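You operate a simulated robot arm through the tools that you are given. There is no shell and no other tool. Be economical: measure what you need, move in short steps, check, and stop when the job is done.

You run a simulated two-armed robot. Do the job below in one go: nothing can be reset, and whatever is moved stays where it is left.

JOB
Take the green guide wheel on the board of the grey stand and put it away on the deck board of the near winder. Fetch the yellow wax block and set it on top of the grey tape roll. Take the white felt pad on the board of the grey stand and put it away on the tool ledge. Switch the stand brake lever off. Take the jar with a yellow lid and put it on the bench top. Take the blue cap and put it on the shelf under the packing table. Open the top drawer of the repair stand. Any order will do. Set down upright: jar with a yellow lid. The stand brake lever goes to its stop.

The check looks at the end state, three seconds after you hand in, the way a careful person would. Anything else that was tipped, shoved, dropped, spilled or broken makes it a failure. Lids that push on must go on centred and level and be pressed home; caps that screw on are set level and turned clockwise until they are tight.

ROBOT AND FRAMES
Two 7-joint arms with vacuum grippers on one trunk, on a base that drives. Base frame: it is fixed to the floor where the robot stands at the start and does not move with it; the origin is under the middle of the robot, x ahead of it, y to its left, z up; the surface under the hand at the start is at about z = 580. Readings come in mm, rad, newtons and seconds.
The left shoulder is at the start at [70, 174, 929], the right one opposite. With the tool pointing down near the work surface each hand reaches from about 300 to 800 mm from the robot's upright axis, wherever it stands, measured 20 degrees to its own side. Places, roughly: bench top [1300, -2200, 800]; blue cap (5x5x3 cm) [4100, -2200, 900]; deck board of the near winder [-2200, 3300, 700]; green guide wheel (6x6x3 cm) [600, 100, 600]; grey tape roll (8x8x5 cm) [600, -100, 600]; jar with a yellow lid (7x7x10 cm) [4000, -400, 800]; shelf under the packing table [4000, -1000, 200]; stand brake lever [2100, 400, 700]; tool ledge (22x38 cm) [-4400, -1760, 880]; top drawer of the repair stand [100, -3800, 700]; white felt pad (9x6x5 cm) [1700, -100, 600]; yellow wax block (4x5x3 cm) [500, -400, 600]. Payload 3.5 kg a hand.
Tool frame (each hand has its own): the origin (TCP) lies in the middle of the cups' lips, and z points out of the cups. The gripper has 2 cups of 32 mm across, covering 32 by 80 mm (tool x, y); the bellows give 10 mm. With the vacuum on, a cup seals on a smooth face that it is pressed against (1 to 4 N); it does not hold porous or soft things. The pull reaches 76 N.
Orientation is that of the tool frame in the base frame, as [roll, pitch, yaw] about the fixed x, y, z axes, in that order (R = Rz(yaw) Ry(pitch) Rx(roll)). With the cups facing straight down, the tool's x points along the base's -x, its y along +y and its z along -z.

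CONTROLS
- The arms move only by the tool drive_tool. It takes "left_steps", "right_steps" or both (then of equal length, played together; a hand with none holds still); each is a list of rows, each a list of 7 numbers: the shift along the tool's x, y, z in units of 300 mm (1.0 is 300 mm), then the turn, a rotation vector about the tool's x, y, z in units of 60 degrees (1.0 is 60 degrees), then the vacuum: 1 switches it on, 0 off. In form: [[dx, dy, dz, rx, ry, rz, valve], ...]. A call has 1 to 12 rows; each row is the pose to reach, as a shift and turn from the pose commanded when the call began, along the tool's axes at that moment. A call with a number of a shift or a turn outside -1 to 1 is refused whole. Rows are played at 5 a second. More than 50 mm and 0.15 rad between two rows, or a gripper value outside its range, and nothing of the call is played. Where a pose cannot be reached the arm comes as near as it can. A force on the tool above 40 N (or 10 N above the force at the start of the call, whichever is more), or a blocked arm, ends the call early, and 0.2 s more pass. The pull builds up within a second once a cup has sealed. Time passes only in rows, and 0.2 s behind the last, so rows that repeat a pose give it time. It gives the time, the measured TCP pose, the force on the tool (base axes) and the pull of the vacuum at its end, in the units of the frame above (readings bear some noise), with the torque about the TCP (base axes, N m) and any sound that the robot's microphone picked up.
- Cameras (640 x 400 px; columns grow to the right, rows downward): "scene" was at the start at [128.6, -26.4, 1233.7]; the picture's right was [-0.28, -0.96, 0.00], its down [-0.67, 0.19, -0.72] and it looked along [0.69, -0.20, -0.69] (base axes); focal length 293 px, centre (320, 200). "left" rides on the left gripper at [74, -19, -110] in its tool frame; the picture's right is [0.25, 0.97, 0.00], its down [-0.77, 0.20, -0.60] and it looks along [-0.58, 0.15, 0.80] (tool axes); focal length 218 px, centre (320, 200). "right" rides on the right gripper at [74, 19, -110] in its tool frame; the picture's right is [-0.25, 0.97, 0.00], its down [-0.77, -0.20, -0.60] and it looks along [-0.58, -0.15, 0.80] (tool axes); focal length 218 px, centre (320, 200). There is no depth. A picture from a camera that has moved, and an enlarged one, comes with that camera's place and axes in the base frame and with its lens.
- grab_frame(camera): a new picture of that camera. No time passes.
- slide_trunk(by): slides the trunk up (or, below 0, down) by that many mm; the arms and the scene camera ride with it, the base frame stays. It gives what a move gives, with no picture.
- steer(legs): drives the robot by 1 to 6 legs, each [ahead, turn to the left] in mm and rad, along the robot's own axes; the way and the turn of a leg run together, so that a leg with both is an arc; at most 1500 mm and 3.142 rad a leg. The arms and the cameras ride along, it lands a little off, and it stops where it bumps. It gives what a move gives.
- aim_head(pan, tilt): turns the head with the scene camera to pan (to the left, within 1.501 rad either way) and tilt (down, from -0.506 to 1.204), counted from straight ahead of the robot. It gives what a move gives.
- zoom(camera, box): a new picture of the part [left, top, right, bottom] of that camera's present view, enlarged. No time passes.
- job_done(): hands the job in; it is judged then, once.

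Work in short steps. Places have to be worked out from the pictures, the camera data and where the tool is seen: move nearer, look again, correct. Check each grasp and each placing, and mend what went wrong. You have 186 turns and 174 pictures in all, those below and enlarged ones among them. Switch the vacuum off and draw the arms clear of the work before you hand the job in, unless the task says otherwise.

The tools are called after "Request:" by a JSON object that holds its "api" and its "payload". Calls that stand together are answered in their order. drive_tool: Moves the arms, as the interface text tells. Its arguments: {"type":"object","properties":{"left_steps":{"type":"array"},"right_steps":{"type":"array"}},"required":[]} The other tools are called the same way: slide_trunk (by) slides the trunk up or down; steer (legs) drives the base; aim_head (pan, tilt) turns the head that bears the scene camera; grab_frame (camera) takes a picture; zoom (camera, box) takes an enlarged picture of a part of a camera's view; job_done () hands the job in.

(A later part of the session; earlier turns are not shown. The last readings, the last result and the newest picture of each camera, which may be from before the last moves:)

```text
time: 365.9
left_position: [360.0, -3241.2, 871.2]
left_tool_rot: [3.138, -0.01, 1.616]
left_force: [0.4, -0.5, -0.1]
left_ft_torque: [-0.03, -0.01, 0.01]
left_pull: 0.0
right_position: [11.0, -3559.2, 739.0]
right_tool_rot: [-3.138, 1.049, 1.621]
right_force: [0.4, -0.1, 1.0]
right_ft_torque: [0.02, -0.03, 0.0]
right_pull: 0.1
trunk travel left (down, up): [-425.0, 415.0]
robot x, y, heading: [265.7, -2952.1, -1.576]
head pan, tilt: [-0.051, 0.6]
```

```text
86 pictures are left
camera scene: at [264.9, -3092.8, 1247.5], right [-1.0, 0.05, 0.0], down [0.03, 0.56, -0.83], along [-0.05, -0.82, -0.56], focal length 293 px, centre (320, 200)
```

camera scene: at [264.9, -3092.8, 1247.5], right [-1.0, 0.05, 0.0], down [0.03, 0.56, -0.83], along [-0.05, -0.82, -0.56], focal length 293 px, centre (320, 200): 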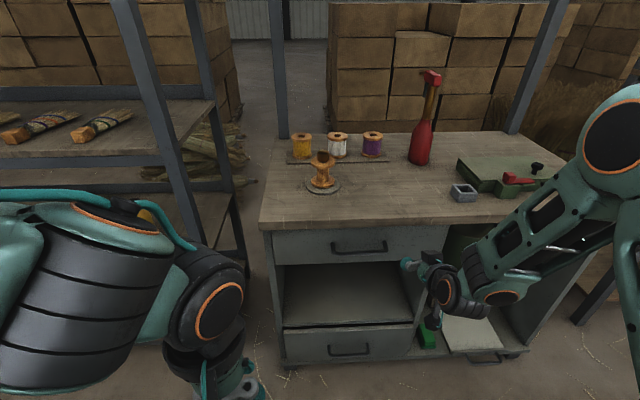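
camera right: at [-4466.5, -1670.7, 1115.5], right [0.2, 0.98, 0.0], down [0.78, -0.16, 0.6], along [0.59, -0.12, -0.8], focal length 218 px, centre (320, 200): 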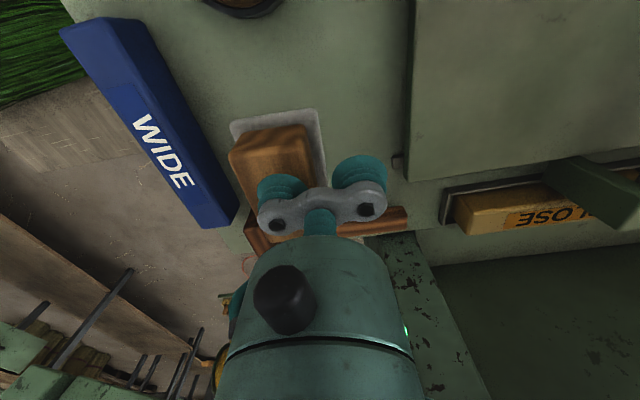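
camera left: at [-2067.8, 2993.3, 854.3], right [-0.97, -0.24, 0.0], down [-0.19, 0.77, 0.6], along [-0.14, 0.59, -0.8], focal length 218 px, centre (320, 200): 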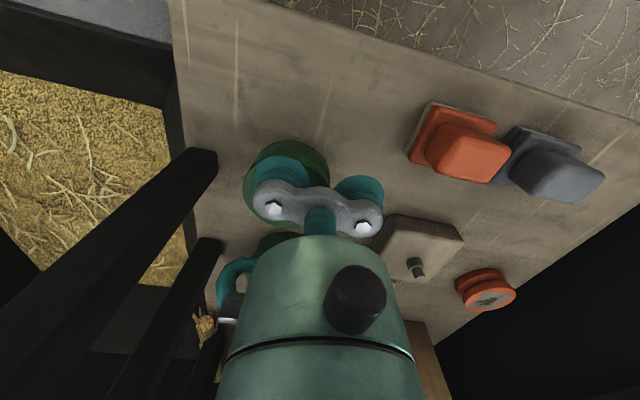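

I complete the swing to horizontal at z≈714 and look at the drawer.

Request:
{"api": "drive_tool", "payload": {"right_steps": [[0.02, 0, 0.01, 0, -0.125, 0, 0], [0.04, 0, 0.02, 0, -0.25, 0, 0], [0.06, 0, 0.03, 0, -0.375, 0, 0], [0.075, 0, 0.043, 0, -0.5, 0, 0], [0.075, 0, 0.043, 0, -0.5, 0, 0]]}}

Request:
{"api": "zoom", "payload": {"camera": "scene", "box": [250, 200, 490, 350]}}

Request:
{"api": "grab_frame", "payload": {"camera": "right"}}

```text
time: 367.1
left_position: [360.7, -3244.0, 871.3]
left_tool_rot: [3.136, -0.01, 1.617]
left_force: [0.2, 0.1, -0.2]
left_ft_torque: [-0.02, -0.01, 0.0]
left_pull: 0.0
right_position: [11.7, -3561.8, 714.2]
right_tool_rot: [-0.795, 1.57, -2.317]
right_force: [0.8, 0.2, 0.4]
right_ft_torque: [0.01, 0.0, 0.0]
right_pull: 0.1
trunk travel left (down, up): [-425.0, 415.0]
robot x, y, heading: [270.8, -2952.1, -1.576]
head pan, tilt: [-0.051, 0.6]
```

```text
2.67 times, centred on (370, 275) of scene
camera zoom: at [264.5, -3093.7, 1247.4], right [-1.0, 0.06, 0.0], down [0.03, 0.56, -0.83], along [-0.05, -0.82, -0.56], focal length 780 px, centre (187, 0)
```

zoom: 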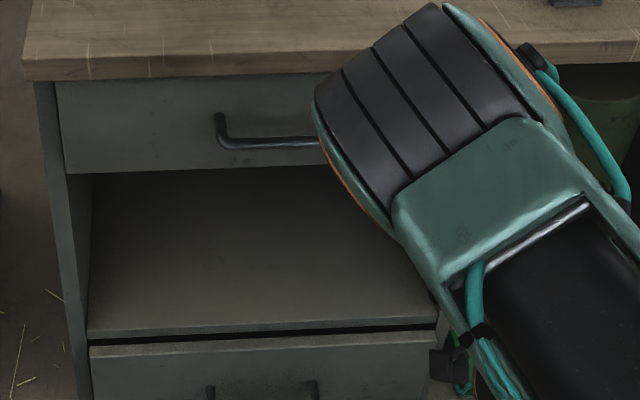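

```text
84 pictures are left
camera right: at [26.4, -3450.2, 641.5], right [0.97, 0.05, 0.25], down [-0.23, 0.6, 0.77], along [-0.11, -0.8, 0.59], focal length 218 px, centre (320, 200)
```

right: 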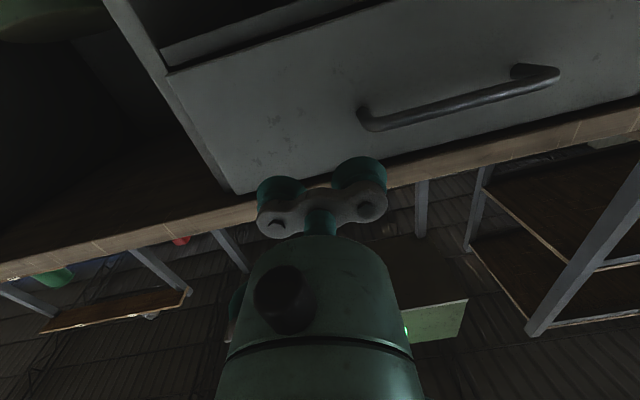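

The face ahead is plain; I shift 30 mm further from the handle and 10 mm lower, square the tool up, and advance with the vacuum on.

Request:
{"api": "drive_tool", "payload": {"right_steps": [[0.033, -0.1, 0.05, 0.048, 0, 0, 1], [0.033, -0.1, 0.15, 0.048, 0, 0, 1], [0.033, -0.1, 0.21, 0.048, 0, 0, 1], [0.033, -0.1, 0.235, 0.048, 0, 0, 1], [0.033, -0.1, 0.255, 0.048, 0, 0, 1], [0.033, -0.1, 0.27, 0.048, 0, 0, 1], [0.033, -0.1, 0.285, 0.048, 0, 0, 1], [0.033, -0.1, 0.285, 0.048, 0, 0, 1]]}}

Request:
{"api": "grab_frame", "payload": {"camera": "right"}}

```text
time: 368.9
left_position: [360.4, -3242.3, 870.2]
left_tool_rot: [3.136, -0.012, 1.619]
left_force: [0.7, 0.3, -0.7]
left_ft_torque: [0.01, -0.04, -0.01]
left_pull: 0.0
right_position: [-15.3, -3648.9, 703.8]
right_tool_rot: [-1.46, 1.569, -3.034]
right_force: [-0.4, 0.2, 0.1]
right_ft_torque: [0.01, 0.01, 0.01]
right_pull: 0.0
trunk travel left (down, up): [-425.0, 415.0]
robot x, y, heading: [272.0, -2951.5, -1.577]
head pan, tilt: [-0.051, 0.6]
```

```text
83 pictures are left
camera right: at [5.0, -3538.0, 630.6], right [0.97, 0.0, 0.25], down [-0.2, 0.61, 0.77], along [-0.15, -0.8, 0.58], focal length 218 px, centre (320, 200)
```

right: 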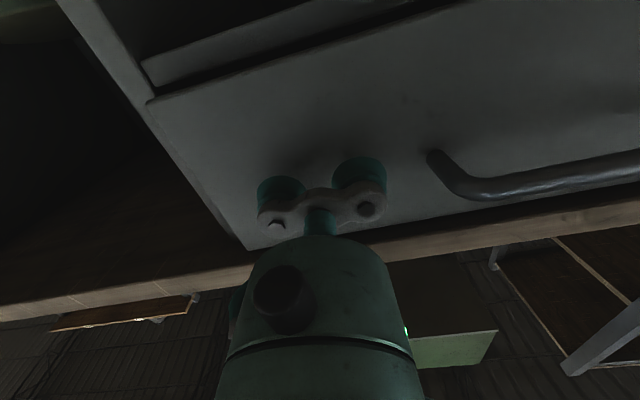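

Close but not touching yet. I advance further in 4 mm steps.

Request:
{"api": "drive_tool", "payload": {"right_steps": [[0, 0, 0.015, 0, 0, 0, 1], [0, 0, 0.028, 0, 0, 0, 1], [0, 0, 0.041, 0, 0, 0, 1], [0, 0, 0.054, 0, 0, 0, 1], [0, 0, 0.054, 0, 0, 0, 1]]}}

```text
time: 370.1
left_position: [360.6, -3241.7, 871.5]
left_tool_rot: [3.136, -0.01, 1.619]
left_force: [0.5, 0.6, 0.2]
left_ft_torque: [-0.01, 0.02, -0.02]
left_pull: 0.0
right_position: [-14.7, -3664.1, 704.6]
right_tool_rot: [-1.113, 1.57, -2.689]
right_force: [-1.2, 0.8, 1.5]
right_ft_torque: [0.01, -0.13, 0.05]
right_pull: 75.1
trunk travel left (down, up): [-425.0, 415.0]
robot x, y, heading: [270.6, -2950.2, -1.573]
head pan, tilt: [-0.051, 0.6]
```

Both cups sealed (75 N). I pull the drawer with the arm by 150 mm.

Request:
{"api": "drive_tool", "payload": {"right_steps": [[0, 0, -0.04, 0, 0, 0, 1], [0, 0, -0.09, 0, 0, 0, 1], [0, 0, -0.15, 0, 0, 0, 1], [0, 0, -0.21, 0, 0, 0, 1], [0, 0, -0.27, 0, 0, 0, 1], [0, 0, -0.33, 0, 0, 0, 1], [0, 0, -0.39, 0, 0, 0, 1], [0, 0, -0.45, 0, 0, 0, 1], [0, 0, -0.5, 0, 0, 0, 1], [0, 0, -0.5, 0, 0, 0, 1]]}}

Request:
{"api": "grab_frame", "payload": {"camera": "scene"}}

```text
time: 372.3
left_position: [358.8, -3242.2, 870.6]
left_tool_rot: [3.136, -0.01, 1.617]
left_force: [0.6, -0.8, -0.6]
left_ft_torque: [0.01, -0.02, -0.03]
left_pull: 0.1
right_position: [-13.6, -3513.0, 703.9]
right_tool_rot: [-2.428, 1.569, 2.282]
right_force: [2.6, -0.9, -3.1]
right_ft_torque: [-0.05, 0.09, 0.02]
right_pull: 75.4
trunk travel left (down, up): [-425.0, 415.0]
robot x, y, heading: [271.5, -2951.0, -1.579]
head pan, tilt: [-0.051, 0.6]
```

```text
82 pictures are left
camera scene: at [264.0, -3093.9, 1247.3], right [-1.0, 0.06, 0.0], down [0.03, 0.56, -0.82], along [-0.05, -0.82, -0.57], focal length 293 px, centre (320, 200)
```

scene: 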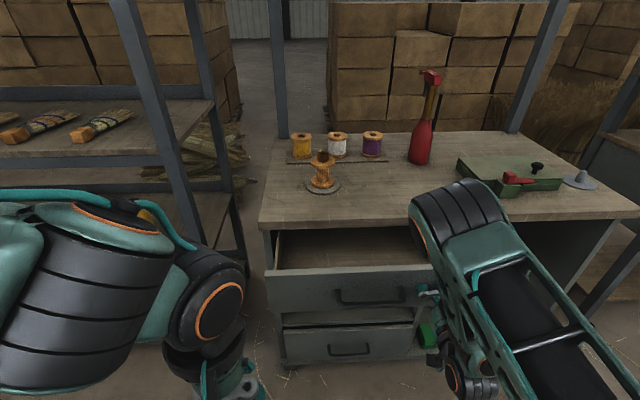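

The drawer is out 150 mm. I back the base 110 mm with the cups still holding, to open it further.

Request:
{"api": "steer", "payload": {"legs": [[-110, 0]]}}

```text
time: 373.4
left_position: [360.5, -3134.1, 871.4]
left_tool_rot: [3.138, -0.011, 1.617]
left_force: [-0.5, 0.4, -0.5]
left_ft_torque: [-0.03, 0.0, 0.03]
left_pull: 0.0
right_position: [-13.7, -3404.9, 705.6]
right_tool_rot: [-2.146, 1.568, 2.564]
right_force: [-0.2, -2.0, -7.2]
right_ft_torque: [-0.05, 0.27, -0.15]
right_pull: 75.5
trunk travel left (down, up): [-425.0, 415.0]
robot x, y, heading: [269.7, -2837.6, -1.573]
head pan, tilt: [-0.051, 0.6]
```

Open 260 mm, still sliding freely. I look to judge how much of the drawer box is still inside.

Request:
{"api": "grab_frame", "payload": {"camera": "scene"}}

```text
81 pictures are left
camera scene: at [263.9, -2984.6, 1247.3], right [-1.0, 0.05, 0.0], down [0.03, 0.56, -0.82], along [-0.04, -0.82, -0.57], focal length 293 px, centre (320, 200)
```

scene: 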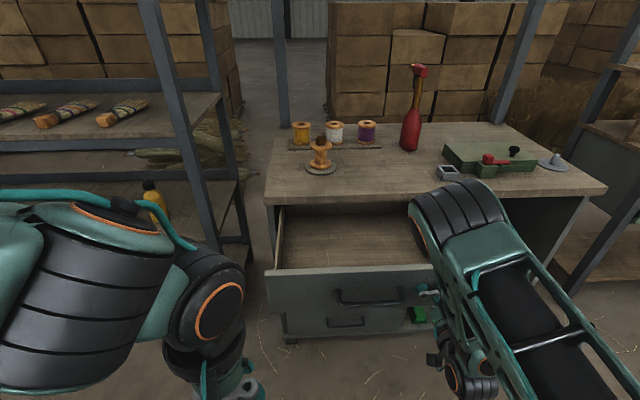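

I pull a little more with the arm in small steps to feel for the end stop.

Request:
{"api": "drive_tool", "payload": {"right_steps": [[0, 0, -0.025, 0, 0, 0, 1], [0, 0, -0.05, 0, 0, 0, 1], [0, 0, -0.075, 0, 0, 0, 1], [0, 0, -0.1, 0, 0, 0, 1], [0, 0, -0.125, 0, 0, 0, 1], [0, 0, -0.15, 0, 0, 0, 1], [0, 0, -0.175, 0, 0, 0, 1], [0, 0, -0.2, 0, 0, 0, 1]]}}

```text
time: 374.7
left_position: [360.5, -3137.0, 870.9]
left_tool_rot: [3.135, -0.014, 1.62]
left_force: [0.5, -0.1, 0.4]
left_ft_torque: [0.05, -0.02, 0.02]
left_pull: 0.1
right_position: [-13.1, -3374.8, 705.1]
right_tool_rot: [-0.078, 1.565, -1.649]
right_force: [-2.2, -22.1, -10.7]
right_ft_torque: [0.31, 0.3, -0.57]
right_pull: 75.8
trunk travel left (down, up): [-425.0, 415.0]
robot x, y, heading: [271.9, -2843.6, -1.571]
head pan, tilt: [-0.051, 0.6]
stopped in row 6 (right hand): the force on the tool passed its limit at 49 N (the readings are from after the stop); the commanded pose is now the measured one
```

The end stop is reached at about 290 mm. I release the cups, back off 20 mm and raise the hand away.

Request:
{"api": "drive_tool", "payload": {"right_steps": [[0, 0, 0, 0, 0, 0, 0], [0, 0, 0, 0, 0, 0, 0], [0, 0, 0, 0, 0, 0, 0], [0, 0, -0.03, 0, 0, 0, 0], [0, 0, -0.08, 0, 0, 0, 0], [-0.1, 0, -0.1, 0, 0, 0, 0], [-0.25, 0, -0.1, 0, 0, 0, 0], [-0.4, 0, -0.1, 0, 0, 0, 0], [-0.5, 0, -0.1, 0, 0, 0, 0]]}}

Request:
{"api": "drive_tool", "payload": {"right_steps": [[-0.03, 0, 0, 0, 0.125, 0, 0], [-0.06, 0, 0, 0, 0.25, 0, 0], [-0.1, 0, 0, 0, 0.375, 0, 0], [-0.14, 0, 0, 0, 0.5, 0, 0], [-0.18, 0, 0, 0, 0.625, 0, 0], [-0.22, 0, 0, 0, 0.75, 0, 0], [-0.26, 0, 0, 0, 0.875, 0, 0], [-0.3, 0, 0, 0, 1.0, 0, 0]]}}

Request:
{"api": "grab_frame", "payload": {"camera": "scene"}}

```text
time: 376.7
left_position: [362.0, -3132.4, 871.1]
left_tool_rot: [3.139, -0.01, 1.62]
left_force: [0.0, 0.4, -0.2]
left_ft_torque: [0.0, 0.03, 0.01]
left_pull: 0.0
right_position: [-13.7, -3362.6, 852.1]
right_tool_rot: [-0.352, 1.56, -1.925]
right_force: [0.3, 0.0, 0.5]
right_ft_torque: [0.02, 0.0, -0.01]
right_pull: 0.1
right hand out of reach, approached as far as the arm can: row 8, 9
trunk travel left (down, up): [-425.0, 415.0]
robot x, y, heading: [272.5, -2843.7, -1.574]
head pan, tilt: [-0.051, 0.6]
```

```text
time: 378.5
left_position: [361.8, -3133.8, 871.4]
left_tool_rot: [3.136, -0.011, 1.619]
left_force: [0.8, -0.4, -0.2]
left_ft_torque: [0.04, 0.0, -0.04]
left_pull: 0.0
right_position: [-103.9, -3288.4, 740.5]
right_tool_rot: [-3.134, 0.794, 1.586]
right_force: [-0.1, -0.4, -0.7]
right_ft_torque: [-0.04, -0.01, -0.01]
right_pull: 0.0
right hand out of reach, approached as far as the arm can: row 1, 2, 3, 4, 5, 6, 7, 8
trunk travel left (down, up): [-425.0, 415.0]
robot x, y, heading: [271.6, -2840.5, -1.573]
head pan, tilt: [-0.051, 0.6]
```

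```text
80 pictures are left
camera scene: at [264.7, -2984.9, 1247.4], right [-1.0, 0.05, 0.0], down [0.03, 0.56, -0.83], along [-0.04, -0.82, -0.56], focal length 293 px, centre (320, 200)
```

scene: 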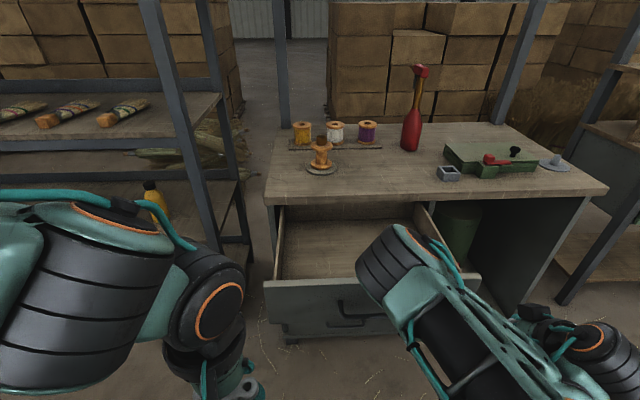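

The arm took an awkward route but the drawer stayed open. I bring the hand up and back to pointing straight down.

Request:
{"api": "drive_tool", "payload": {"right_steps": [[-0.08, 0.02, -0.08, 0, 0, 0, 0], [-0.16, 0.04, -0.16, 0, 0, 0, 0], [-0.24, 0.07, -0.24, 0, 0.12, 0, 0], [-0.309, 0.1, -0.303, 0, 0.24, 0, 0], [-0.309, 0.133, -0.303, 0, 0.36, 0, 0], [-0.309, 0.133, -0.303, 0, 0.48, 0, 0], [-0.309, 0.133, -0.303, 0, 0.6, 0, 0], [-0.309, 0.133, -0.303, 0, 0.7, 0, 0], [-0.309, 0.133, -0.303, 0, 0.758, 0, 0], [-0.309, 0.133, -0.303, 0, 0.758, 0, 0]]}}

Request:
{"api": "grab_frame", "payload": {"camera": "scene"}}

```text
time: 380.7
left_position: [361.4, -3134.0, 870.2]
left_tool_rot: [3.137, -0.012, 1.62]
left_force: [-0.1, 0.3, -0.5]
left_ft_torque: [0.01, -0.01, 0.01]
left_pull: 0.1
right_position: [-139.2, -3122.3, 575.8]
right_tool_rot: [-3.03, 0.187, 1.569]
right_force: [-0.6, -0.2, 0.2]
right_ft_torque: [-0.01, 0.03, 0.01]
right_pull: 0.0
right hand out of reach, approached as far as the arm can: row 1, 2, 3, 4, 5, 6, 7, 8, 9, 10
trunk travel left (down, up): [-425.0, 415.0]
robot x, y, heading: [267.7, -2841.7, -1.57]
head pan, tilt: [-0.051, 0.6]
```

```text
79 pictures are left
camera scene: at [264.5, -2984.9, 1247.4], right [-1.0, 0.05, 0.0], down [0.03, 0.56, -0.83], along [-0.04, -0.82, -0.56], focal length 293 px, centre (320, 200)
```

scene: 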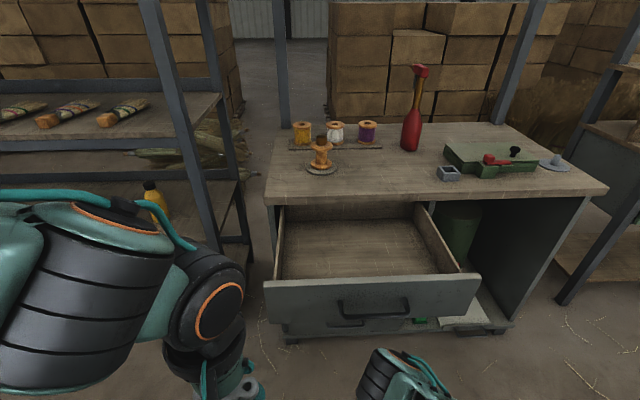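

The drawer is fully open. The right arm is folded awkwardly beside it; I extend it forward and outward beside the drawer, then up.

Request:
{"api": "drive_tool", "payload": {"right_steps": [[-0.06, -0.03, 0.0, 0, 0.02, 0, 0], [-0.12, -0.06, 0.0, 0, 0.04, 0, 0], [-0.18, -0.1, -0.03, 0, 0.06, 0, 0], [-0.25, -0.14, -0.06, 0, 0.08, 0, 0], [-0.32, -0.18, -0.12, 0, 0.1, 0, 0], [-0.39, -0.22, -0.18, 0, 0.12, 0, 0], [-0.46, -0.25, -0.25, 0, 0.14, 0, 0], [-0.53, -0.267, -0.33, 0, 0.16, 0, 0], [-0.593, -0.267, -0.42, 0, 0.178, 0, 0], [-0.593, -0.267, -0.5, 0, 0.178, 0, 0]]}}

Request:
{"api": "aim_head", "payload": {"pan": -0.4, "tilt": 0.7}}

Request:
{"api": "grab_frame", "payload": {"camera": "scene"}}

```text
time: 382.9
left_position: [361.3, -3133.4, 871.4]
left_tool_rot: [3.137, -0.008, 1.619]
left_force: [0.2, 0.2, -0.2]
left_ft_torque: [0.02, 0.0, -0.01]
left_pull: 0.1
right_position: [-179.9, -3110.8, 556.2]
right_tool_rot: [-2.947, 0.116, 1.529]
right_force: [-8.4, 4.2, -9.2]
right_ft_torque: [-1.36, -0.54, 1.06]
right_pull: 0.0
right hand out of reach, approached as far as the arm can: row 1, 2, 3, 4, 5, 6, 7, 8, 9, 10
trunk travel left (down, up): [-425.0, 415.0]
robot x, y, heading: [270.1, -2841.7, -1.573]
head pan, tilt: [-0.051, 0.6]
```

```text
time: 383.7
left_position: [361.1, -3133.9, 870.6]
left_tool_rot: [3.137, -0.011, 1.619]
left_force: [0.1, -0.4, 0.2]
left_ft_torque: [-0.03, 0.02, 0.03]
left_pull: 0.0
right_position: [-180.9, -3108.3, 556.6]
right_tool_rot: [-2.943, 0.111, 1.528]
right_force: [-7.4, 8.2, -3.3]
right_ft_torque: [-1.18, -0.77, 1.09]
right_pull: 0.1
trunk travel left (down, up): [-425.0, 415.0]
robot x, y, heading: [271.6, -2845.1, -1.574]
head pan, tilt: [-0.4, 0.7]
```

```text
78 pictures are left
camera scene: at [236.2, -2975.0, 1238.7], right [-0.92, 0.39, 0.0], down [0.25, 0.59, -0.77], along [-0.3, -0.7, -0.64], focal length 293 px, centre (320, 200)
```

scene: 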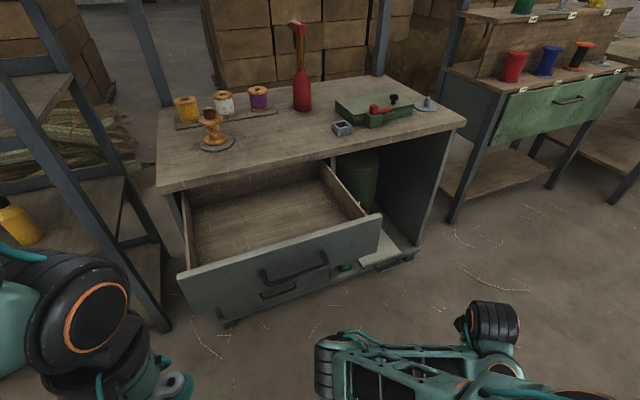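

The tool feels some contact. I look down-right to see how the arm lies.

Request:
{"api": "aim_head", "payload": {"pan": -0.7, "tilt": 1.15}}

Request:
{"api": "grab_frame", "payload": {"camera": "scene"}}

Request:
{"api": "grab_frame", "payload": {"camera": "right"}}

```text
time: 384.6
left_position: [360.8, -3133.7, 871.0]
left_tool_rot: [3.135, -0.011, 1.62]
left_force: [-1.0, -0.1, 0.3]
left_ft_torque: [0.0, 0.02, 0.0]
left_pull: 0.0
right_position: [-182.1, -3106.0, 557.1]
right_tool_rot: [-2.942, 0.108, 1.533]
right_force: [-7.2, 7.2, -3.9]
right_ft_torque: [-1.16, -0.73, 1.08]
right_pull: 0.1
trunk travel left (down, up): [-425.0, 415.0]
robot x, y, heading: [272.0, -2841.9, -1.573]
head pan, tilt: [-0.7, 1.15]
```

```text
77 pictures are left
camera scene: at [230.9, -2942.3, 1205.7], right [-0.76, 0.65, 0.0], down [0.59, 0.7, -0.41], along [-0.26, -0.31, -0.91], focal length 293 px, centre (320, 200)
```

scene: 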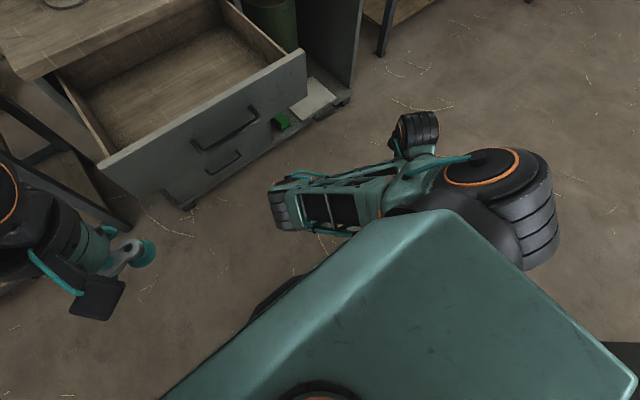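

```text
76 pictures are left
camera right: at [-137.3, -3024.1, 652.2], right [0.94, -0.31, -0.16], down [-0.1, -0.69, 0.71], along [-0.33, -0.65, -0.68], focal length 218 px, centre (320, 200)
```

right: 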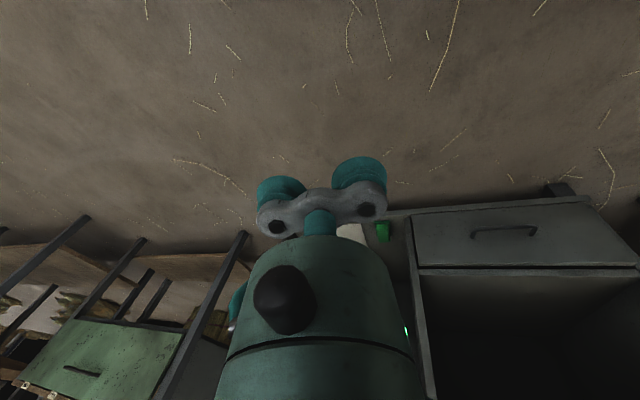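

The elbow has dropped low. I stretch the hand outward to the right and forward, away from furniture, to unfold the arm.

Request:
{"api": "drive_tool", "payload": {"right_steps": [[-0.02, -0.08, 0, 0, 0, 0, 0], [-0.05, -0.17, 0, 0, 0, 0, 0], [-0.1, -0.26, 0, 0, 0, 0, 0], [-0.17, -0.34, 0, 0, 0, 0, 0], [-0.25, -0.42, 0, 0, 0, 0, 0], [-0.33, -0.5, -0.05, 0, 0, 0, 0], [-0.41, -0.57, -0.1, 0, 0, 0, 0], [-0.5, -0.6, -0.15, 0, 0, 0, 0], [-0.5, -0.6, -0.15, 0, 0, 0, 0]]}}

Request:
{"api": "grab_frame", "payload": {"camera": "scene"}}

```text
time: 384.9
left_position: [360.6, -3133.3, 871.8]
left_tool_rot: [3.137, -0.01, 1.62]
left_force: [-0.2, 0.8, -0.5]
left_ft_torque: [-0.02, -0.01, -0.03]
left_pull: 0.0
right_position: [-210.9, -3108.3, 570.9]
right_tool_rot: [-2.903, 0.141, 1.506]
right_force: [-4.3, 0.2, -1.8]
right_ft_torque: [-0.26, -0.35, 0.43]
right_pull: 0.1
right hand out of reach, approached as far as the arm can: row 1
trunk travel left (down, up): [-425.0, 415.0]
robot x, y, heading: [270.6, -2842.4, -1.571]
head pan, tilt: [-0.7, 1.15]
stopped in row 1 (right hand): the force on the tool passed its limit at 92 N (the readings are from after the stop); the commanded pose is now the measured one
```

```text
75 pictures are left
camera scene: at [229.8, -2941.5, 1205.7], right [-0.76, 0.65, 0.0], down [0.59, 0.7, -0.41], along [-0.26, -0.31, -0.91], focal length 293 px, centre (320, 200)
```

scene: 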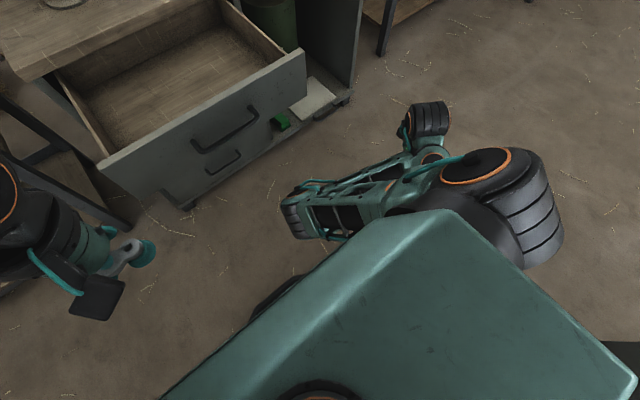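

The arm touched itself; the force is gone now. I try again in small steps, up and outward.

Request:
{"api": "drive_tool", "payload": {"right_steps": [[0, -0.02, -0.04, 0, 0, 0, 0], [0, -0.05, -0.08, 0, 0, 0, 0], [0, -0.09, -0.12, 0, 0, 0, 0], [-0.02, -0.13, -0.16, 0, 0, 0, 0], [-0.04, -0.17, -0.2, 0, 0, 0, 0], [-0.07, -0.21, -0.24, 0, 0, 0, 0], [-0.1, -0.26, -0.28, 0, 0, 0, 0], [-0.14, -0.31, -0.32, 0, 0, 0, 0], [-0.19, -0.36, -0.36, 0, 0, 0, 0], [-0.24, -0.41, -0.4, 0, 0, 0, 0], [-0.3, -0.46, -0.44, 0, 0, 0, 0], [-0.36, -0.5, -0.48, 0, 0, 0, 0]]}}

Request:
{"api": "grab_frame", "payload": {"camera": "scene"}}

```text
time: 387.5
left_position: [361.6, -3133.8, 871.8]
left_tool_rot: [3.137, -0.009, 1.622]
left_force: [-0.4, -0.7, -0.8]
left_ft_torque: [0.03, -0.01, 0.0]
left_pull: 0.1
right_position: [-210.5, -3081.9, 593.5]
right_tool_rot: [-2.896, 0.145, 1.505]
right_force: [-1.3, 0.1, 0.3]
right_ft_torque: [0.01, -0.02, 0.02]
right_pull: 0.0
right hand out of reach, approached as far as the arm can: row 1, 2, 3, 4, 5, 6, 7, 8, 9, 10, 11, 12
trunk travel left (down, up): [-425.0, 415.0]
robot x, y, heading: [271.7, -2844.7, -1.572]
head pan, tilt: [-0.7, 1.15]
```

```text
74 pictures are left
camera scene: at [230.9, -2942.3, 1205.6], right [-0.76, 0.65, 0.0], down [0.59, 0.7, -0.41], along [-0.26, -0.31, -0.91], focal length 293 px, centre (320, 200)
```

scene: 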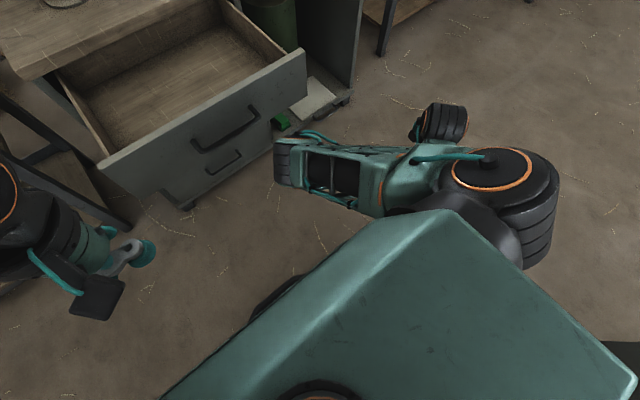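

The elbow is creeping toward the drawer, so I try another way: point the tool forward again (which suits this elbow pose) while staying beside the drawer.

Request:
{"api": "drive_tool", "payload": {"right_steps": [[-0.02, 0, 0, 0, -0.125, 0, 0], [-0.05, 0, 0, 0, -0.25, 0, 0], [-0.08, 0, -0.02, 0, -0.375, 0, 0], [-0.11, 0, -0.04, 0, -0.5, 0, 0], [-0.15, 0, -0.06, 0, -0.625, 0, 0], [-0.19, 0, -0.09, 0, -0.75, 0, 0], [-0.23, 0, -0.12, 0, -0.875, 0, 0], [-0.28, 0, -0.15, 0, -1.0, 0, 0], [-0.28, 0, -0.15, 0, -1.0, 0, 0]]}}

Request:
{"api": "grab_frame", "payload": {"camera": "scene"}}

```text
time: 389.7
left_position: [361.0, -3132.8, 871.3]
left_tool_rot: [3.137, -0.01, 1.62]
left_force: [0.4, 0.1, 0.4]
left_ft_torque: [-0.03, -0.01, -0.01]
left_pull: 0.1
right_position: [-204.7, -3198.9, 681.9]
right_tool_rot: [-2.402, 1.096, 2.09]
right_force: [0.5, 0.5, 0.1]
right_ft_torque: [0.0, 0.01, 0.01]
right_pull: 0.1
right hand out of reach, approached as far as the arm can: row 1, 2, 3, 4, 5, 6, 7, 8, 9
trunk travel left (down, up): [-425.0, 415.0]
robot x, y, heading: [271.3, -2842.6, -1.576]
head pan, tilt: [-0.7, 1.15]
stopped in row 9 (right hand): the arm was blocked; the commanded pose is now the measured one
```

```text
73 pictures are left
camera scene: at [230.6, -2942.4, 1205.6], right [-0.76, 0.64, 0.0], down [0.59, 0.7, -0.41], along [-0.26, -0.31, -0.91], focal length 293 px, centre (320, 200)
```

scene: 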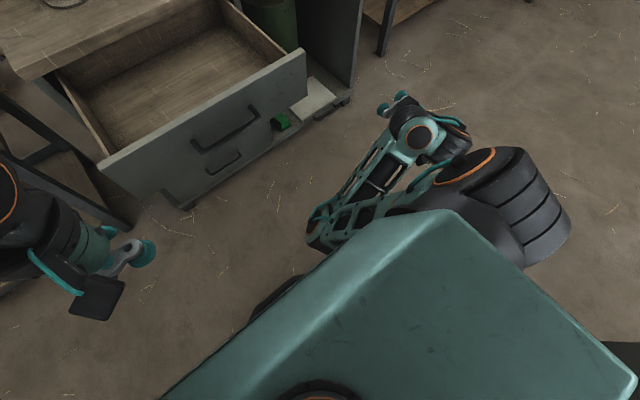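

The hand has come round pointing forward. I extend it forward and up beside the drawer.

Request:
{"api": "drive_tool", "payload": {"right_steps": [[0, 0, 0.06, 0, 0, 0, 0], [0, 0, 0.13, 0, 0, 0, 0], [-0.03, 0, 0.2, 0, 0, 0, 0], [-0.06, 0, 0.27, 0, 0, 0, 0], [-0.1, 0, 0.34, 0, 0, 0, 0], [-0.14, 0, 0.41, 0, 0, 0, 0], [-0.19, 0, 0.48, 0, 0, 0, 0], [-0.24, 0, 0.55, 0, 0, 0, 0], [-0.3, 0, 0.62, 0, 0, 0, 0], [-0.36, 0, 0.67, 0, 0, 0, 0]]}}

Request:
{"api": "grab_frame", "payload": {"camera": "scene"}}

```text
time: 391.9
left_position: [362.2, -3133.3, 872.0]
left_tool_rot: [3.137, -0.012, 1.623]
left_force: [-0.4, 0.1, 1.0]
left_ft_torque: [0.0, 0.03, 0.01]
left_pull: 0.2
right_position: [-228.5, -3422.9, 706.3]
right_tool_rot: [-2.408, 1.096, 2.085]
right_force: [0.2, -0.1, -0.8]
right_ft_torque: [-0.02, 0.03, 0.0]
right_pull: 0.0
trunk travel left (down, up): [-425.0, 415.0]
robot x, y, heading: [271.6, -2842.6, -1.577]
head pan, tilt: [-0.7, 1.15]
```

```text
72 pictures are left
camera scene: at [231.1, -2942.3, 1205.6], right [-0.76, 0.64, 0.0], down [0.59, 0.7, -0.41], along [-0.26, -0.31, -0.91], focal length 293 px, centre (320, 200)
```

scene: 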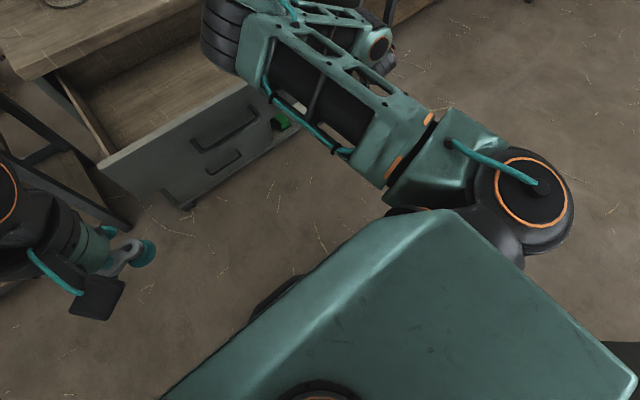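

That worked: arm unfolded. I now swing the tool back toward vertical while rising.

Request:
{"api": "drive_tool", "payload": {"right_steps": [[-0.06, -0.02, -0.02, 0, 0, 0, 0], [-0.12, -0.04, -0.04, -0.036, 0.104, 0, 0], [-0.18, -0.06, -0.06, -0.072, 0.208, 0, 0], [-0.24, -0.08, -0.08, -0.108, 0.313, 0, 0], [-0.3, -0.1, -0.11, -0.144, 0.417, 0, 0], [-0.36, -0.12, -0.13, -0.18, 0.522, 0, 0], [-0.4, -0.14, -0.15, -0.217, 0.626, 0, 0], [-0.4, -0.14, -0.15, -0.253, 0.73, 0, 0], [-0.4, -0.14, -0.15, -0.289, 0.835, 0, 0], [-0.4, -0.14, -0.15, -0.325, 0.94, 0, 0], [-0.4, -0.14, -0.15, -0.325, 0.94, 0, 0]]}}

Request:
{"api": "aim_head", "payload": {"pan": -0.3, "tilt": 0.6}}

Request:
{"api": "grab_frame", "payload": {"camera": "scene"}}

```text
time: 394.3
left_position: [361.8, -3133.9, 871.8]
left_tool_rot: [3.136, -0.01, 1.621]
left_force: [-0.4, 0.3, 0.3]
left_ft_torque: [-0.03, -0.02, 0.01]
left_pull: 0.0
right_position: [-229.2, -3424.7, 843.2]
right_tool_rot: [-3.083, 0.172, 1.633]
right_force: [-0.2, -0.1, 0.2]
right_ft_torque: [0.03, 0.03, 0.01]
right_pull: 0.0
trunk travel left (down, up): [-425.0, 415.0]
robot x, y, heading: [267.3, -2843.6, -1.571]
head pan, tilt: [-0.7, 1.15]
```

```text
time: 395.3
left_position: [361.2, -3133.6, 872.4]
left_tool_rot: [3.136, -0.011, 1.622]
left_force: [0.3, 0.2, 0.1]
left_ft_torque: [-0.02, 0.0, 0.01]
left_pull: 0.1
right_position: [-230.4, -3423.9, 844.2]
right_tool_rot: [-3.084, 0.172, 1.632]
right_force: [-0.1, -0.3, -0.2]
right_ft_torque: [0.0, -0.01, 0.01]
right_pull: 0.1
trunk travel left (down, up): [-425.0, 415.0]
robot x, y, heading: [270.7, -2843.1, -1.57]
head pan, tilt: [-0.3, 0.6]
```

```text
71 pictures are left
camera scene: at [243.0, -2981.2, 1247.3], right [-0.95, 0.3, 0.0], down [0.17, 0.54, -0.82], along [-0.25, -0.79, -0.57], focal length 293 px, centre (320, 200)
```

scene: 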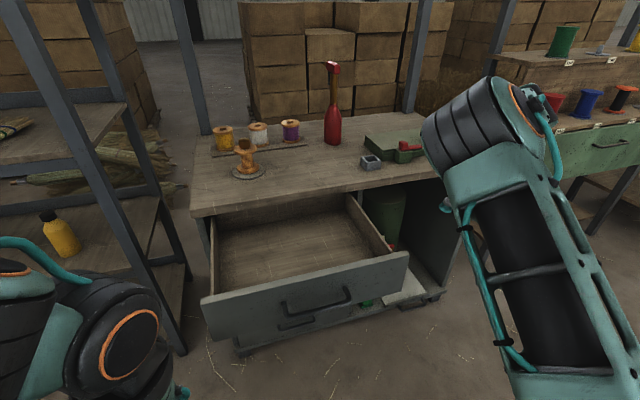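

Now I finish levelling the tool and bring the hand to a travel position above the drawer's height.

Request:
{"api": "drive_tool", "payload": {"right_steps": [[0, 0, -0.1, -0.028, 0.08, 0, 0], [0.05, 0.05, -0.15, -0.055, 0.164, 0, 0], [0.12, 0.14, -0.18, -0.055, 0.164, 0, 0], [0.19, 0.23, -0.2, -0.055, 0.164, 0, 0], [0.26, 0.32, -0.2, -0.055, 0.164, 0, 0], [0.33, 0.41, -0.2, -0.055, 0.164, 0, 0], [0.4, 0.49, -0.2, -0.055, 0.164, 0, 0], [0.4, 0.49, -0.2, -0.055, 0.164, 0, 0]]}}

```text
time: 397.1
left_position: [362.2, -3134.0, 871.1]
left_tool_rot: [3.136, -0.011, 1.622]
left_force: [0.0, -1.0, 0.3]
left_ft_torque: [0.01, -0.02, -0.01]
left_pull: 0.1
right_position: [-88.1, -3288.4, 873.3]
right_tool_rot: [-3.141, 0.001, 1.628]
right_force: [-0.1, 0.0, 0.1]
right_ft_torque: [-0.01, -0.02, 0.03]
right_pull: 0.1
trunk travel left (down, up): [-425.0, 415.0]
robot x, y, heading: [270.1, -2841.2, -1.573]
head pan, tilt: [-0.3, 0.6]
```

The drawer is done. Now east along the aisle toward the green cabinet for the blue cap; I turn and drive to x≈3250, then look.

Request:
{"api": "steer", "payload": {"legs": [[0, 1.573], [1500, 0], [1450, 0]]}}

Request:
{"api": "aim_head", "payload": {"pan": 0.35, "tilt": 0.4}}

Request:
{"api": "grab_frame", "payload": {"camera": "scene"}}

```text
time: 410.8
left_position: [2364.4, -2700.6, 868.8]
left_tool_rot: [3.135, -0.015, -3.044]
left_force: [1.2, -0.5, 0.5]
left_ft_torque: [0.07, 0.05, 0.0]
left_pull: 0.0
right_position: [2539.3, -3139.9, 870.6]
right_tool_rot: [3.141, -0.002, -3.036]
right_force: [0.3, -1.2, -1.6]
right_ft_torque: [0.03, 0.09, -0.02]
right_pull: 0.1
trunk travel left (down, up): [-425.0, 415.0]
robot x, y, heading: [2073.4, -2814.4, 0.189]
head pan, tilt: [-0.3, 0.6]
stopped in leg 3: the robot was blocked; the commanded pose is now the measured one
```

```text
time: 411.9
left_position: [2360.6, -2699.6, 871.4]
left_tool_rot: [3.138, -0.008, -3.044]
left_force: [0.4, 0.4, 0.0]
left_ft_torque: [-0.02, 0.0, -0.02]
left_pull: 0.0
right_position: [2535.2, -3140.6, 874.7]
right_tool_rot: [-3.141, 0.002, -3.035]
right_force: [-0.7, -1.0, 1.1]
right_ft_torque: [0.0, 0.03, 0.04]
right_pull: 0.0
trunk travel left (down, up): [-425.0, 415.0]
robot x, y, heading: [2075.5, -2808.3, 0.19]
head pan, tilt: [0.351, 0.4]
```

```text
70 pictures are left
camera scene: at [2202.4, -2757.5, 1265.5], right [0.51, -0.86, 0.0], down [-0.33, -0.2, -0.92], along [0.79, 0.47, -0.39], focal length 293 px, centre (320, 200)
```

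scene: 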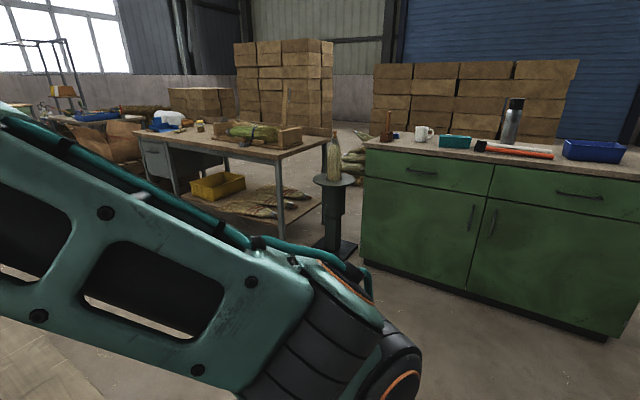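

The base is blocked at (2075,-2810) and twisted a little. I look down at what it touches.

Request:
{"api": "aim_head", "payload": {"pan": 0.5, "tilt": 1.15}}

Request:
{"api": "grab_frame", "payload": {"camera": "scene"}}

Request:
{"api": "aim_head", "payload": {"pan": -0.5, "tilt": 1.0}}

Request:
{"api": "grab_frame", "payload": {"camera": "scene"}}

```text
time: 413.0
left_position: [2359.8, -2698.7, 872.7]
left_tool_rot: [3.137, -0.009, -3.043]
left_force: [0.6, 0.3, -0.3]
left_ft_torque: [-0.02, 0.0, 0.0]
left_pull: 0.0
right_position: [2534.1, -3138.9, 874.6]
right_tool_rot: [3.14, 0.004, -3.036]
right_force: [0.0, -0.4, 0.4]
right_ft_torque: [-0.01, -0.01, 0.04]
right_pull: 0.1
trunk travel left (down, up): [-425.0, 415.0]
robot x, y, heading: [2070.5, -2809.7, 0.185]
head pan, tilt: [0.499, 1.15]
```

```text
69 pictures are left
camera scene: at [2168.9, -2766.8, 1205.7], right [0.63, -0.77, 0.0], down [-0.71, -0.58, -0.41], along [0.32, 0.26, -0.91], focal length 293 px, centre (320, 200)
```

scene: 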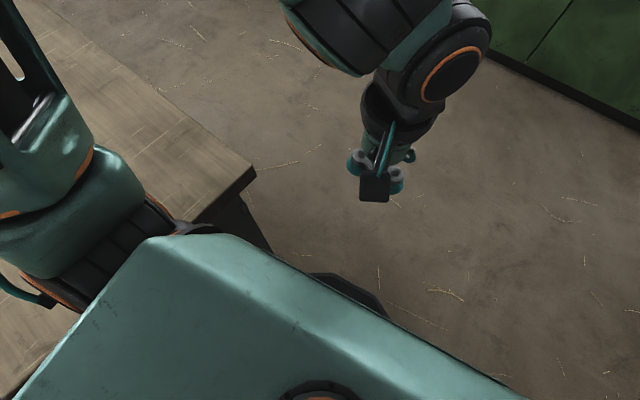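

```text
time: 414.2
left_position: [2360.6, -2699.5, 872.9]
left_tool_rot: [3.138, -0.009, -3.043]
left_force: [0.3, -0.8, -0.4]
left_ft_torque: [-0.01, -0.01, 0.0]
left_pull: 0.2
right_position: [2535.2, -3138.5, 874.9]
right_tool_rot: [3.141, 0.004, -3.035]
right_force: [0.4, 0.8, -0.5]
right_ft_torque: [-0.02, -0.01, 0.01]
right_pull: 0.1
trunk travel left (down, up): [-425.0, 415.0]
robot x, y, heading: [2077.4, -2810.9, 0.193]
head pan, tilt: [-0.499, 1.0]
```

```text
68 pictures are left
camera scene: at [2189.2, -2825.9, 1215.3], right [-0.31, -0.95, 0.0], down [-0.8, 0.26, -0.54], along [0.51, -0.16, -0.84], focal length 293 px, centre (320, 200)
```

scene: 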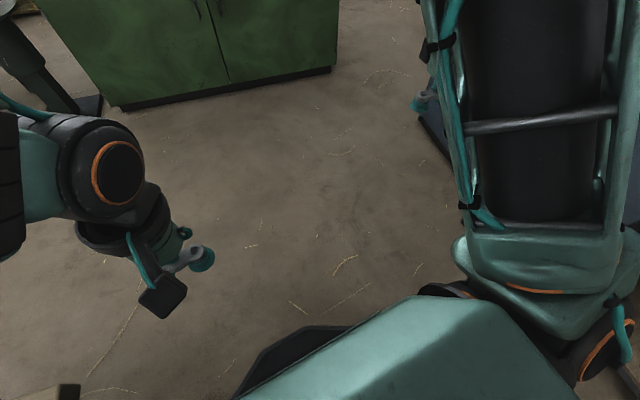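

The left side of the robot leaned on the bench's front edge (y≈-2540). I back away diagonally, turn slightly right and drive on past the bench end.

Request:
{"api": "steer", "payload": {"legs": [[-250, 0], [0, -0.26], [1400, 0]]}}

Request:
{"api": "aim_head", "payload": {"pan": 0.5, "tilt": 0.45}}

Request:
{"api": "grab_frame", "payload": {"camera": "scene"}}

```text
time: 423.5
left_position: [3516.0, -2890.4, 870.9]
left_tool_rot: [3.139, -0.008, 3.01]
left_force: [0.2, -0.1, -1.0]
left_ft_torque: [0.0, 0.01, 0.0]
left_pull: 0.1
right_position: [3586.5, -3358.1, 873.6]
right_tool_rot: [-3.141, 0.001, 3.016]
right_force: [-0.2, 0.2, 0.4]
right_ft_torque: [-0.01, 0.0, 0.01]
right_pull: 0.0
trunk travel left (down, up): [-425.0, 415.0]
robot x, y, heading: [3211.3, -2936.4, -0.045]
head pan, tilt: [-0.499, 1.0]
```

```text
time: 424.7
left_position: [3515.3, -2890.2, 871.2]
left_tool_rot: [3.137, -0.011, 3.009]
left_force: [0.9, 0.9, -0.1]
left_ft_torque: [0.0, 0.02, 0.01]
left_pull: 0.0
right_position: [3584.9, -3357.9, 874.1]
right_tool_rot: [-3.141, 0.005, 3.017]
right_force: [0.0, -0.3, 0.6]
right_ft_torque: [0.01, -0.01, 0.01]
right_pull: 0.0
trunk travel left (down, up): [-425.0, 415.0]
robot x, y, heading: [3213.5, -2936.7, -0.042]
head pan, tilt: [0.499, 0.45]
```

```text
67 pictures are left
camera scene: at [3344.1, -2898.7, 1260.9], right [0.44, -0.9, 0.0], down [-0.39, -0.19, -0.9], along [0.81, 0.4, -0.44], focal length 293 px, centre (320, 200)
```

scene: 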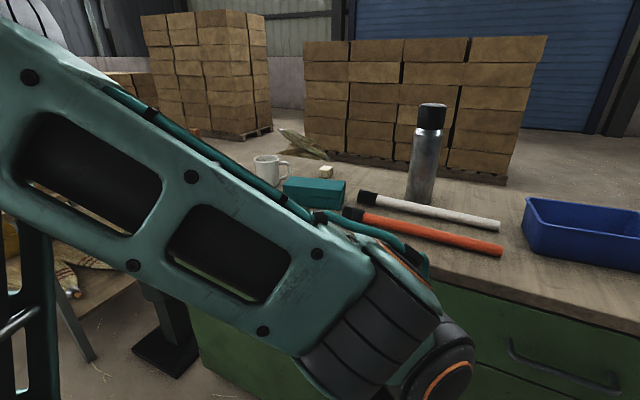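

The cap should be at the cabinet's left end, hidden by the arm here. I move north to y≈-2330 and face east again.

Request:
{"api": "steer", "payload": {"legs": [[0, 1.613], [610, 0], [0, -1.571], [100, 0]]}}

Request:
{"api": "aim_head", "payload": {"pan": 0.0, "tilt": 0.5}}

Request:
{"api": "grab_frame", "payload": {"camera": "scene"}}

```text
time: 436.6
left_position: [3637.5, -2288.9, 869.0]
left_tool_rot: [3.14, -0.01, 3.011]
left_force: [0.8, 0.3, -0.1]
left_ft_torque: [-0.02, 0.04, -0.03]
left_pull: 0.0
right_position: [3708.1, -2758.5, 873.3]
right_tool_rot: [3.141, 0.001, 3.018]
right_force: [0.6, -0.4, 0.2]
right_ft_torque: [0.0, 0.05, -0.01]
right_pull: 0.0
trunk travel left (down, up): [-425.0, 415.0]
robot x, y, heading: [3332.9, -2327.6, -0.045]
head pan, tilt: [0.499, 0.45]
```

```text
time: 437.5
left_position: [3636.6, -2289.1, 873.1]
left_tool_rot: [3.139, -0.008, 3.011]
left_force: [-0.2, -0.3, -0.6]
left_ft_torque: [-0.02, 0.01, 0.03]
left_pull: 0.0
right_position: [3707.7, -2756.6, 874.5]
right_tool_rot: [-3.141, 0.001, 3.018]
right_force: [0.8, 0.2, 0.3]
right_ft_torque: [0.0, -0.03, -0.02]
right_pull: 0.0
trunk travel left (down, up): [-425.0, 415.0]
robot x, y, heading: [3333.4, -2335.6, -0.04]
head pan, tilt: [0.0, 0.499]
```

```text
66 pictures are left
camera scene: at [3474.7, -2341.8, 1256.4], right [-0.04, -1.0, 0.0], down [-0.48, 0.02, -0.88], along [0.88, -0.04, -0.48], focal length 293 px, centre (320, 200)
```

scene: 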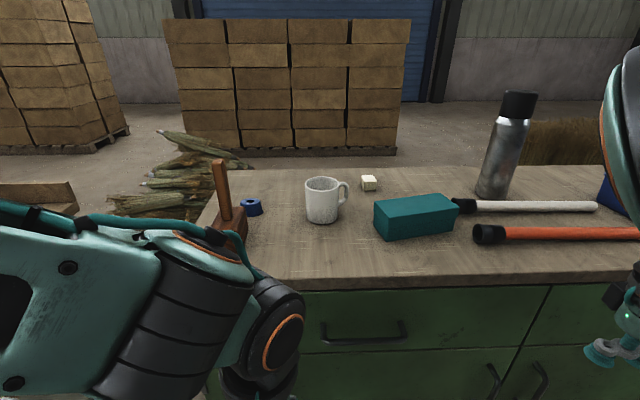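

The blue cap is at about (4099,-2200), next to a wooden-handled tool. I zoom in.

Request:
{"api": "zoom", "payload": {"camera": "scene", "box": [190, 140, 350, 260]}}

```text
3.33 times, centred on (270, 200) of scene
camera zoom: at [3474.7, -2341.8, 1256.4], right [-0.04, -1.0, 0.0], down [-0.48, 0.02, -0.88], along [0.88, -0.04, -0.48], focal length 975 px, centre (487, 200)
```

zoom: 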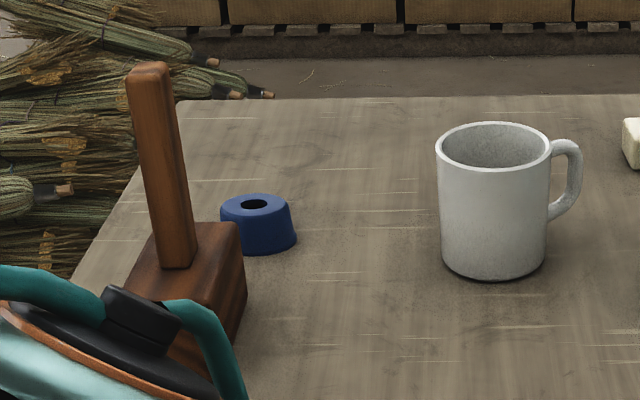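

The cap is a blue ring-topped cone with a small hole; the tall handle is just to its left-front, so I'll use the right hand from the right side. I shift the robot north to y≈-2050.

Request:
{"api": "steer", "payload": {"legs": [[0, 1.611], [290, 0], [0, -1.571], [80, 0]]}}

Request:
{"api": "aim_head", "payload": {"pan": -0.2, "tilt": 0.5}}

Request:
{"api": "grab_frame", "payload": {"camera": "scene"}}

```text
time: 439.4
left_position: [3597.5, -2176.7, 871.3]
left_tool_rot: [3.139, -0.008, -2.884]
left_force: [0.0, 0.4, -0.5]
left_ft_torque: [0.02, 0.0, 0.02]
left_pull: 0.1
right_position: [3831.3, -2587.4, 873.2]
right_tool_rot: [-3.141, -0.025, -2.907]
right_force: [-15.6, 2.9, 1.8]
right_ft_torque: [-0.13, -0.16, -0.34]
right_pull: 0.1
trunk travel left (down, up): [-425.0, 415.0]
robot x, y, heading: [3338.4, -2333.4, 0.344]
head pan, tilt: [0.0, 0.499]
stopped in leg 1: the force on the tool passed its limit at 104 N (the readings are from after the stop); the commanded pose is now the measured one
```

```text
time: 440.1
left_position: [3596.3, -2177.2, 873.3]
left_tool_rot: [3.138, -0.007, -2.881]
left_force: [0.7, 0.7, 0.3]
left_ft_torque: [0.01, 0.01, -0.02]
left_pull: 0.1
right_position: [3831.4, -2587.5, 872.8]
right_tool_rot: [-3.14, -0.02, -2.905]
right_force: [-17.5, 3.6, 2.2]
right_ft_torque: [-0.15, -0.11, -0.34]
right_pull: 0.0
trunk travel left (down, up): [-425.0, 415.0]
robot x, y, heading: [3333.4, -2333.4, 0.346]
head pan, tilt: [-0.201, 0.499]
```

```text
64 pictures are left
camera scene: at [3467.4, -2305.4, 1256.8], right [0.14, -0.99, 0.0], down [-0.47, -0.07, -0.88], along [0.87, 0.13, -0.48], focal length 293 px, centre (320, 200)
```

scene: 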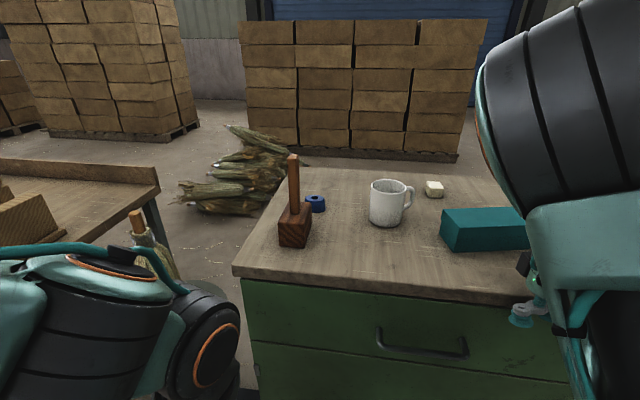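

The right hand touched the cabinet's front edge while turning. I back straight off, then go round with the hand raised.

Request:
{"api": "steer", "payload": {"legs": [[-320, 0], [0, 1.225], [400, 0], [0, -1.571]]}}

Request:
{"api": "drive_tool", "payload": {"right_steps": [[0, 0.05, -0.1, 0, 0, 0, 0], [0, 0.12, -0.2, 0, 0, 0, 0], [0, 0.2, -0.3, 0, 0, 0, 0], [0, 0.3, -0.4, 0, 0, 0, 0], [0, 0.42, -0.45, 0, 0, 0, 0], [0, 0.55, -0.5, 0, 0, 0, 0]]}}

Request:
{"api": "aim_head", "payload": {"pan": -0.25, "tilt": 0.45}}

Request:
{"api": "grab_frame", "payload": {"camera": "scene"}}

```text
time: 451.2
left_position: [3325.6, -1975.4, 871.9]
left_tool_rot: [3.139, -0.009, 3.079]
left_force: [0.1, 0.0, -0.3]
left_ft_torque: [-0.01, 0.0, 0.01]
left_pull: 0.0
right_position: [3418.2, -2439.3, 871.6]
right_tool_rot: [-3.14, -0.022, 3.054]
right_force: [0.9, 0.0, 0.4]
right_ft_torque: [0.02, -0.01, 0.0]
right_pull: 0.1
trunk travel left (down, up): [-425.0, 415.0]
robot x, y, heading: [3025.6, -2038.7, 0.019]
head pan, tilt: [-0.201, 0.499]
```

```text
time: 452.6
left_position: [3326.9, -1975.1, 872.6]
left_tool_rot: [3.14, -0.01, 3.08]
left_force: [0.1, 0.5, 0.3]
left_ft_torque: [0.0, 0.01, -0.03]
left_pull: 0.0
right_position: [3439.0, -2285.3, 1018.9]
right_tool_rot: [3.105, -0.038, 3.042]
right_force: [-0.4, 0.2, 0.2]
right_ft_torque: [-0.04, 0.0, 0.0]
right_pull: 0.1
trunk travel left (down, up): [-425.0, 415.0]
robot x, y, heading: [3025.6, -2040.9, 0.024]
head pan, tilt: [-0.201, 0.499]
```

```text
time: 453.3
left_position: [3324.9, -1973.9, 871.6]
left_tool_rot: [3.136, -0.011, 3.078]
left_force: [0.3, 0.3, 1.0]
left_ft_torque: [0.01, 0.0, 0.0]
left_pull: 0.0
right_position: [3438.5, -2286.0, 1022.0]
right_tool_rot: [3.104, -0.033, 3.044]
right_force: [0.7, 0.6, 0.1]
right_ft_torque: [-0.01, 0.02, 0.05]
right_pull: 0.1
trunk travel left (down, up): [-425.0, 415.0]
robot x, y, heading: [3025.1, -2039.4, 0.021]
head pan, tilt: [-0.25, 0.45]
```

```text
63 pictures are left
camera scene: at [3164.3, -2061.3, 1260.9], right [-0.23, -0.97, 0.0], down [-0.42, 0.1, -0.9], along [0.88, -0.2, -0.44], focal length 293 px, centre (320, 200)
```

scene: 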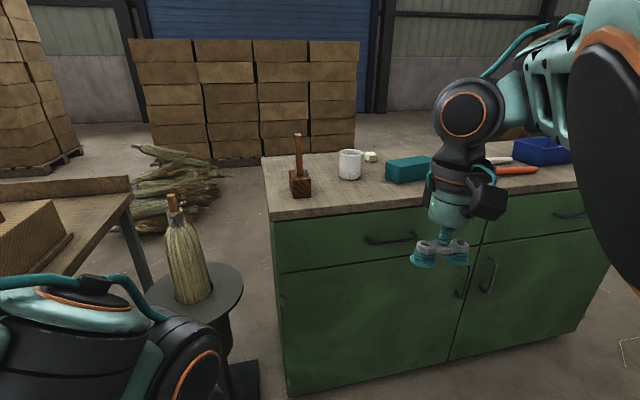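

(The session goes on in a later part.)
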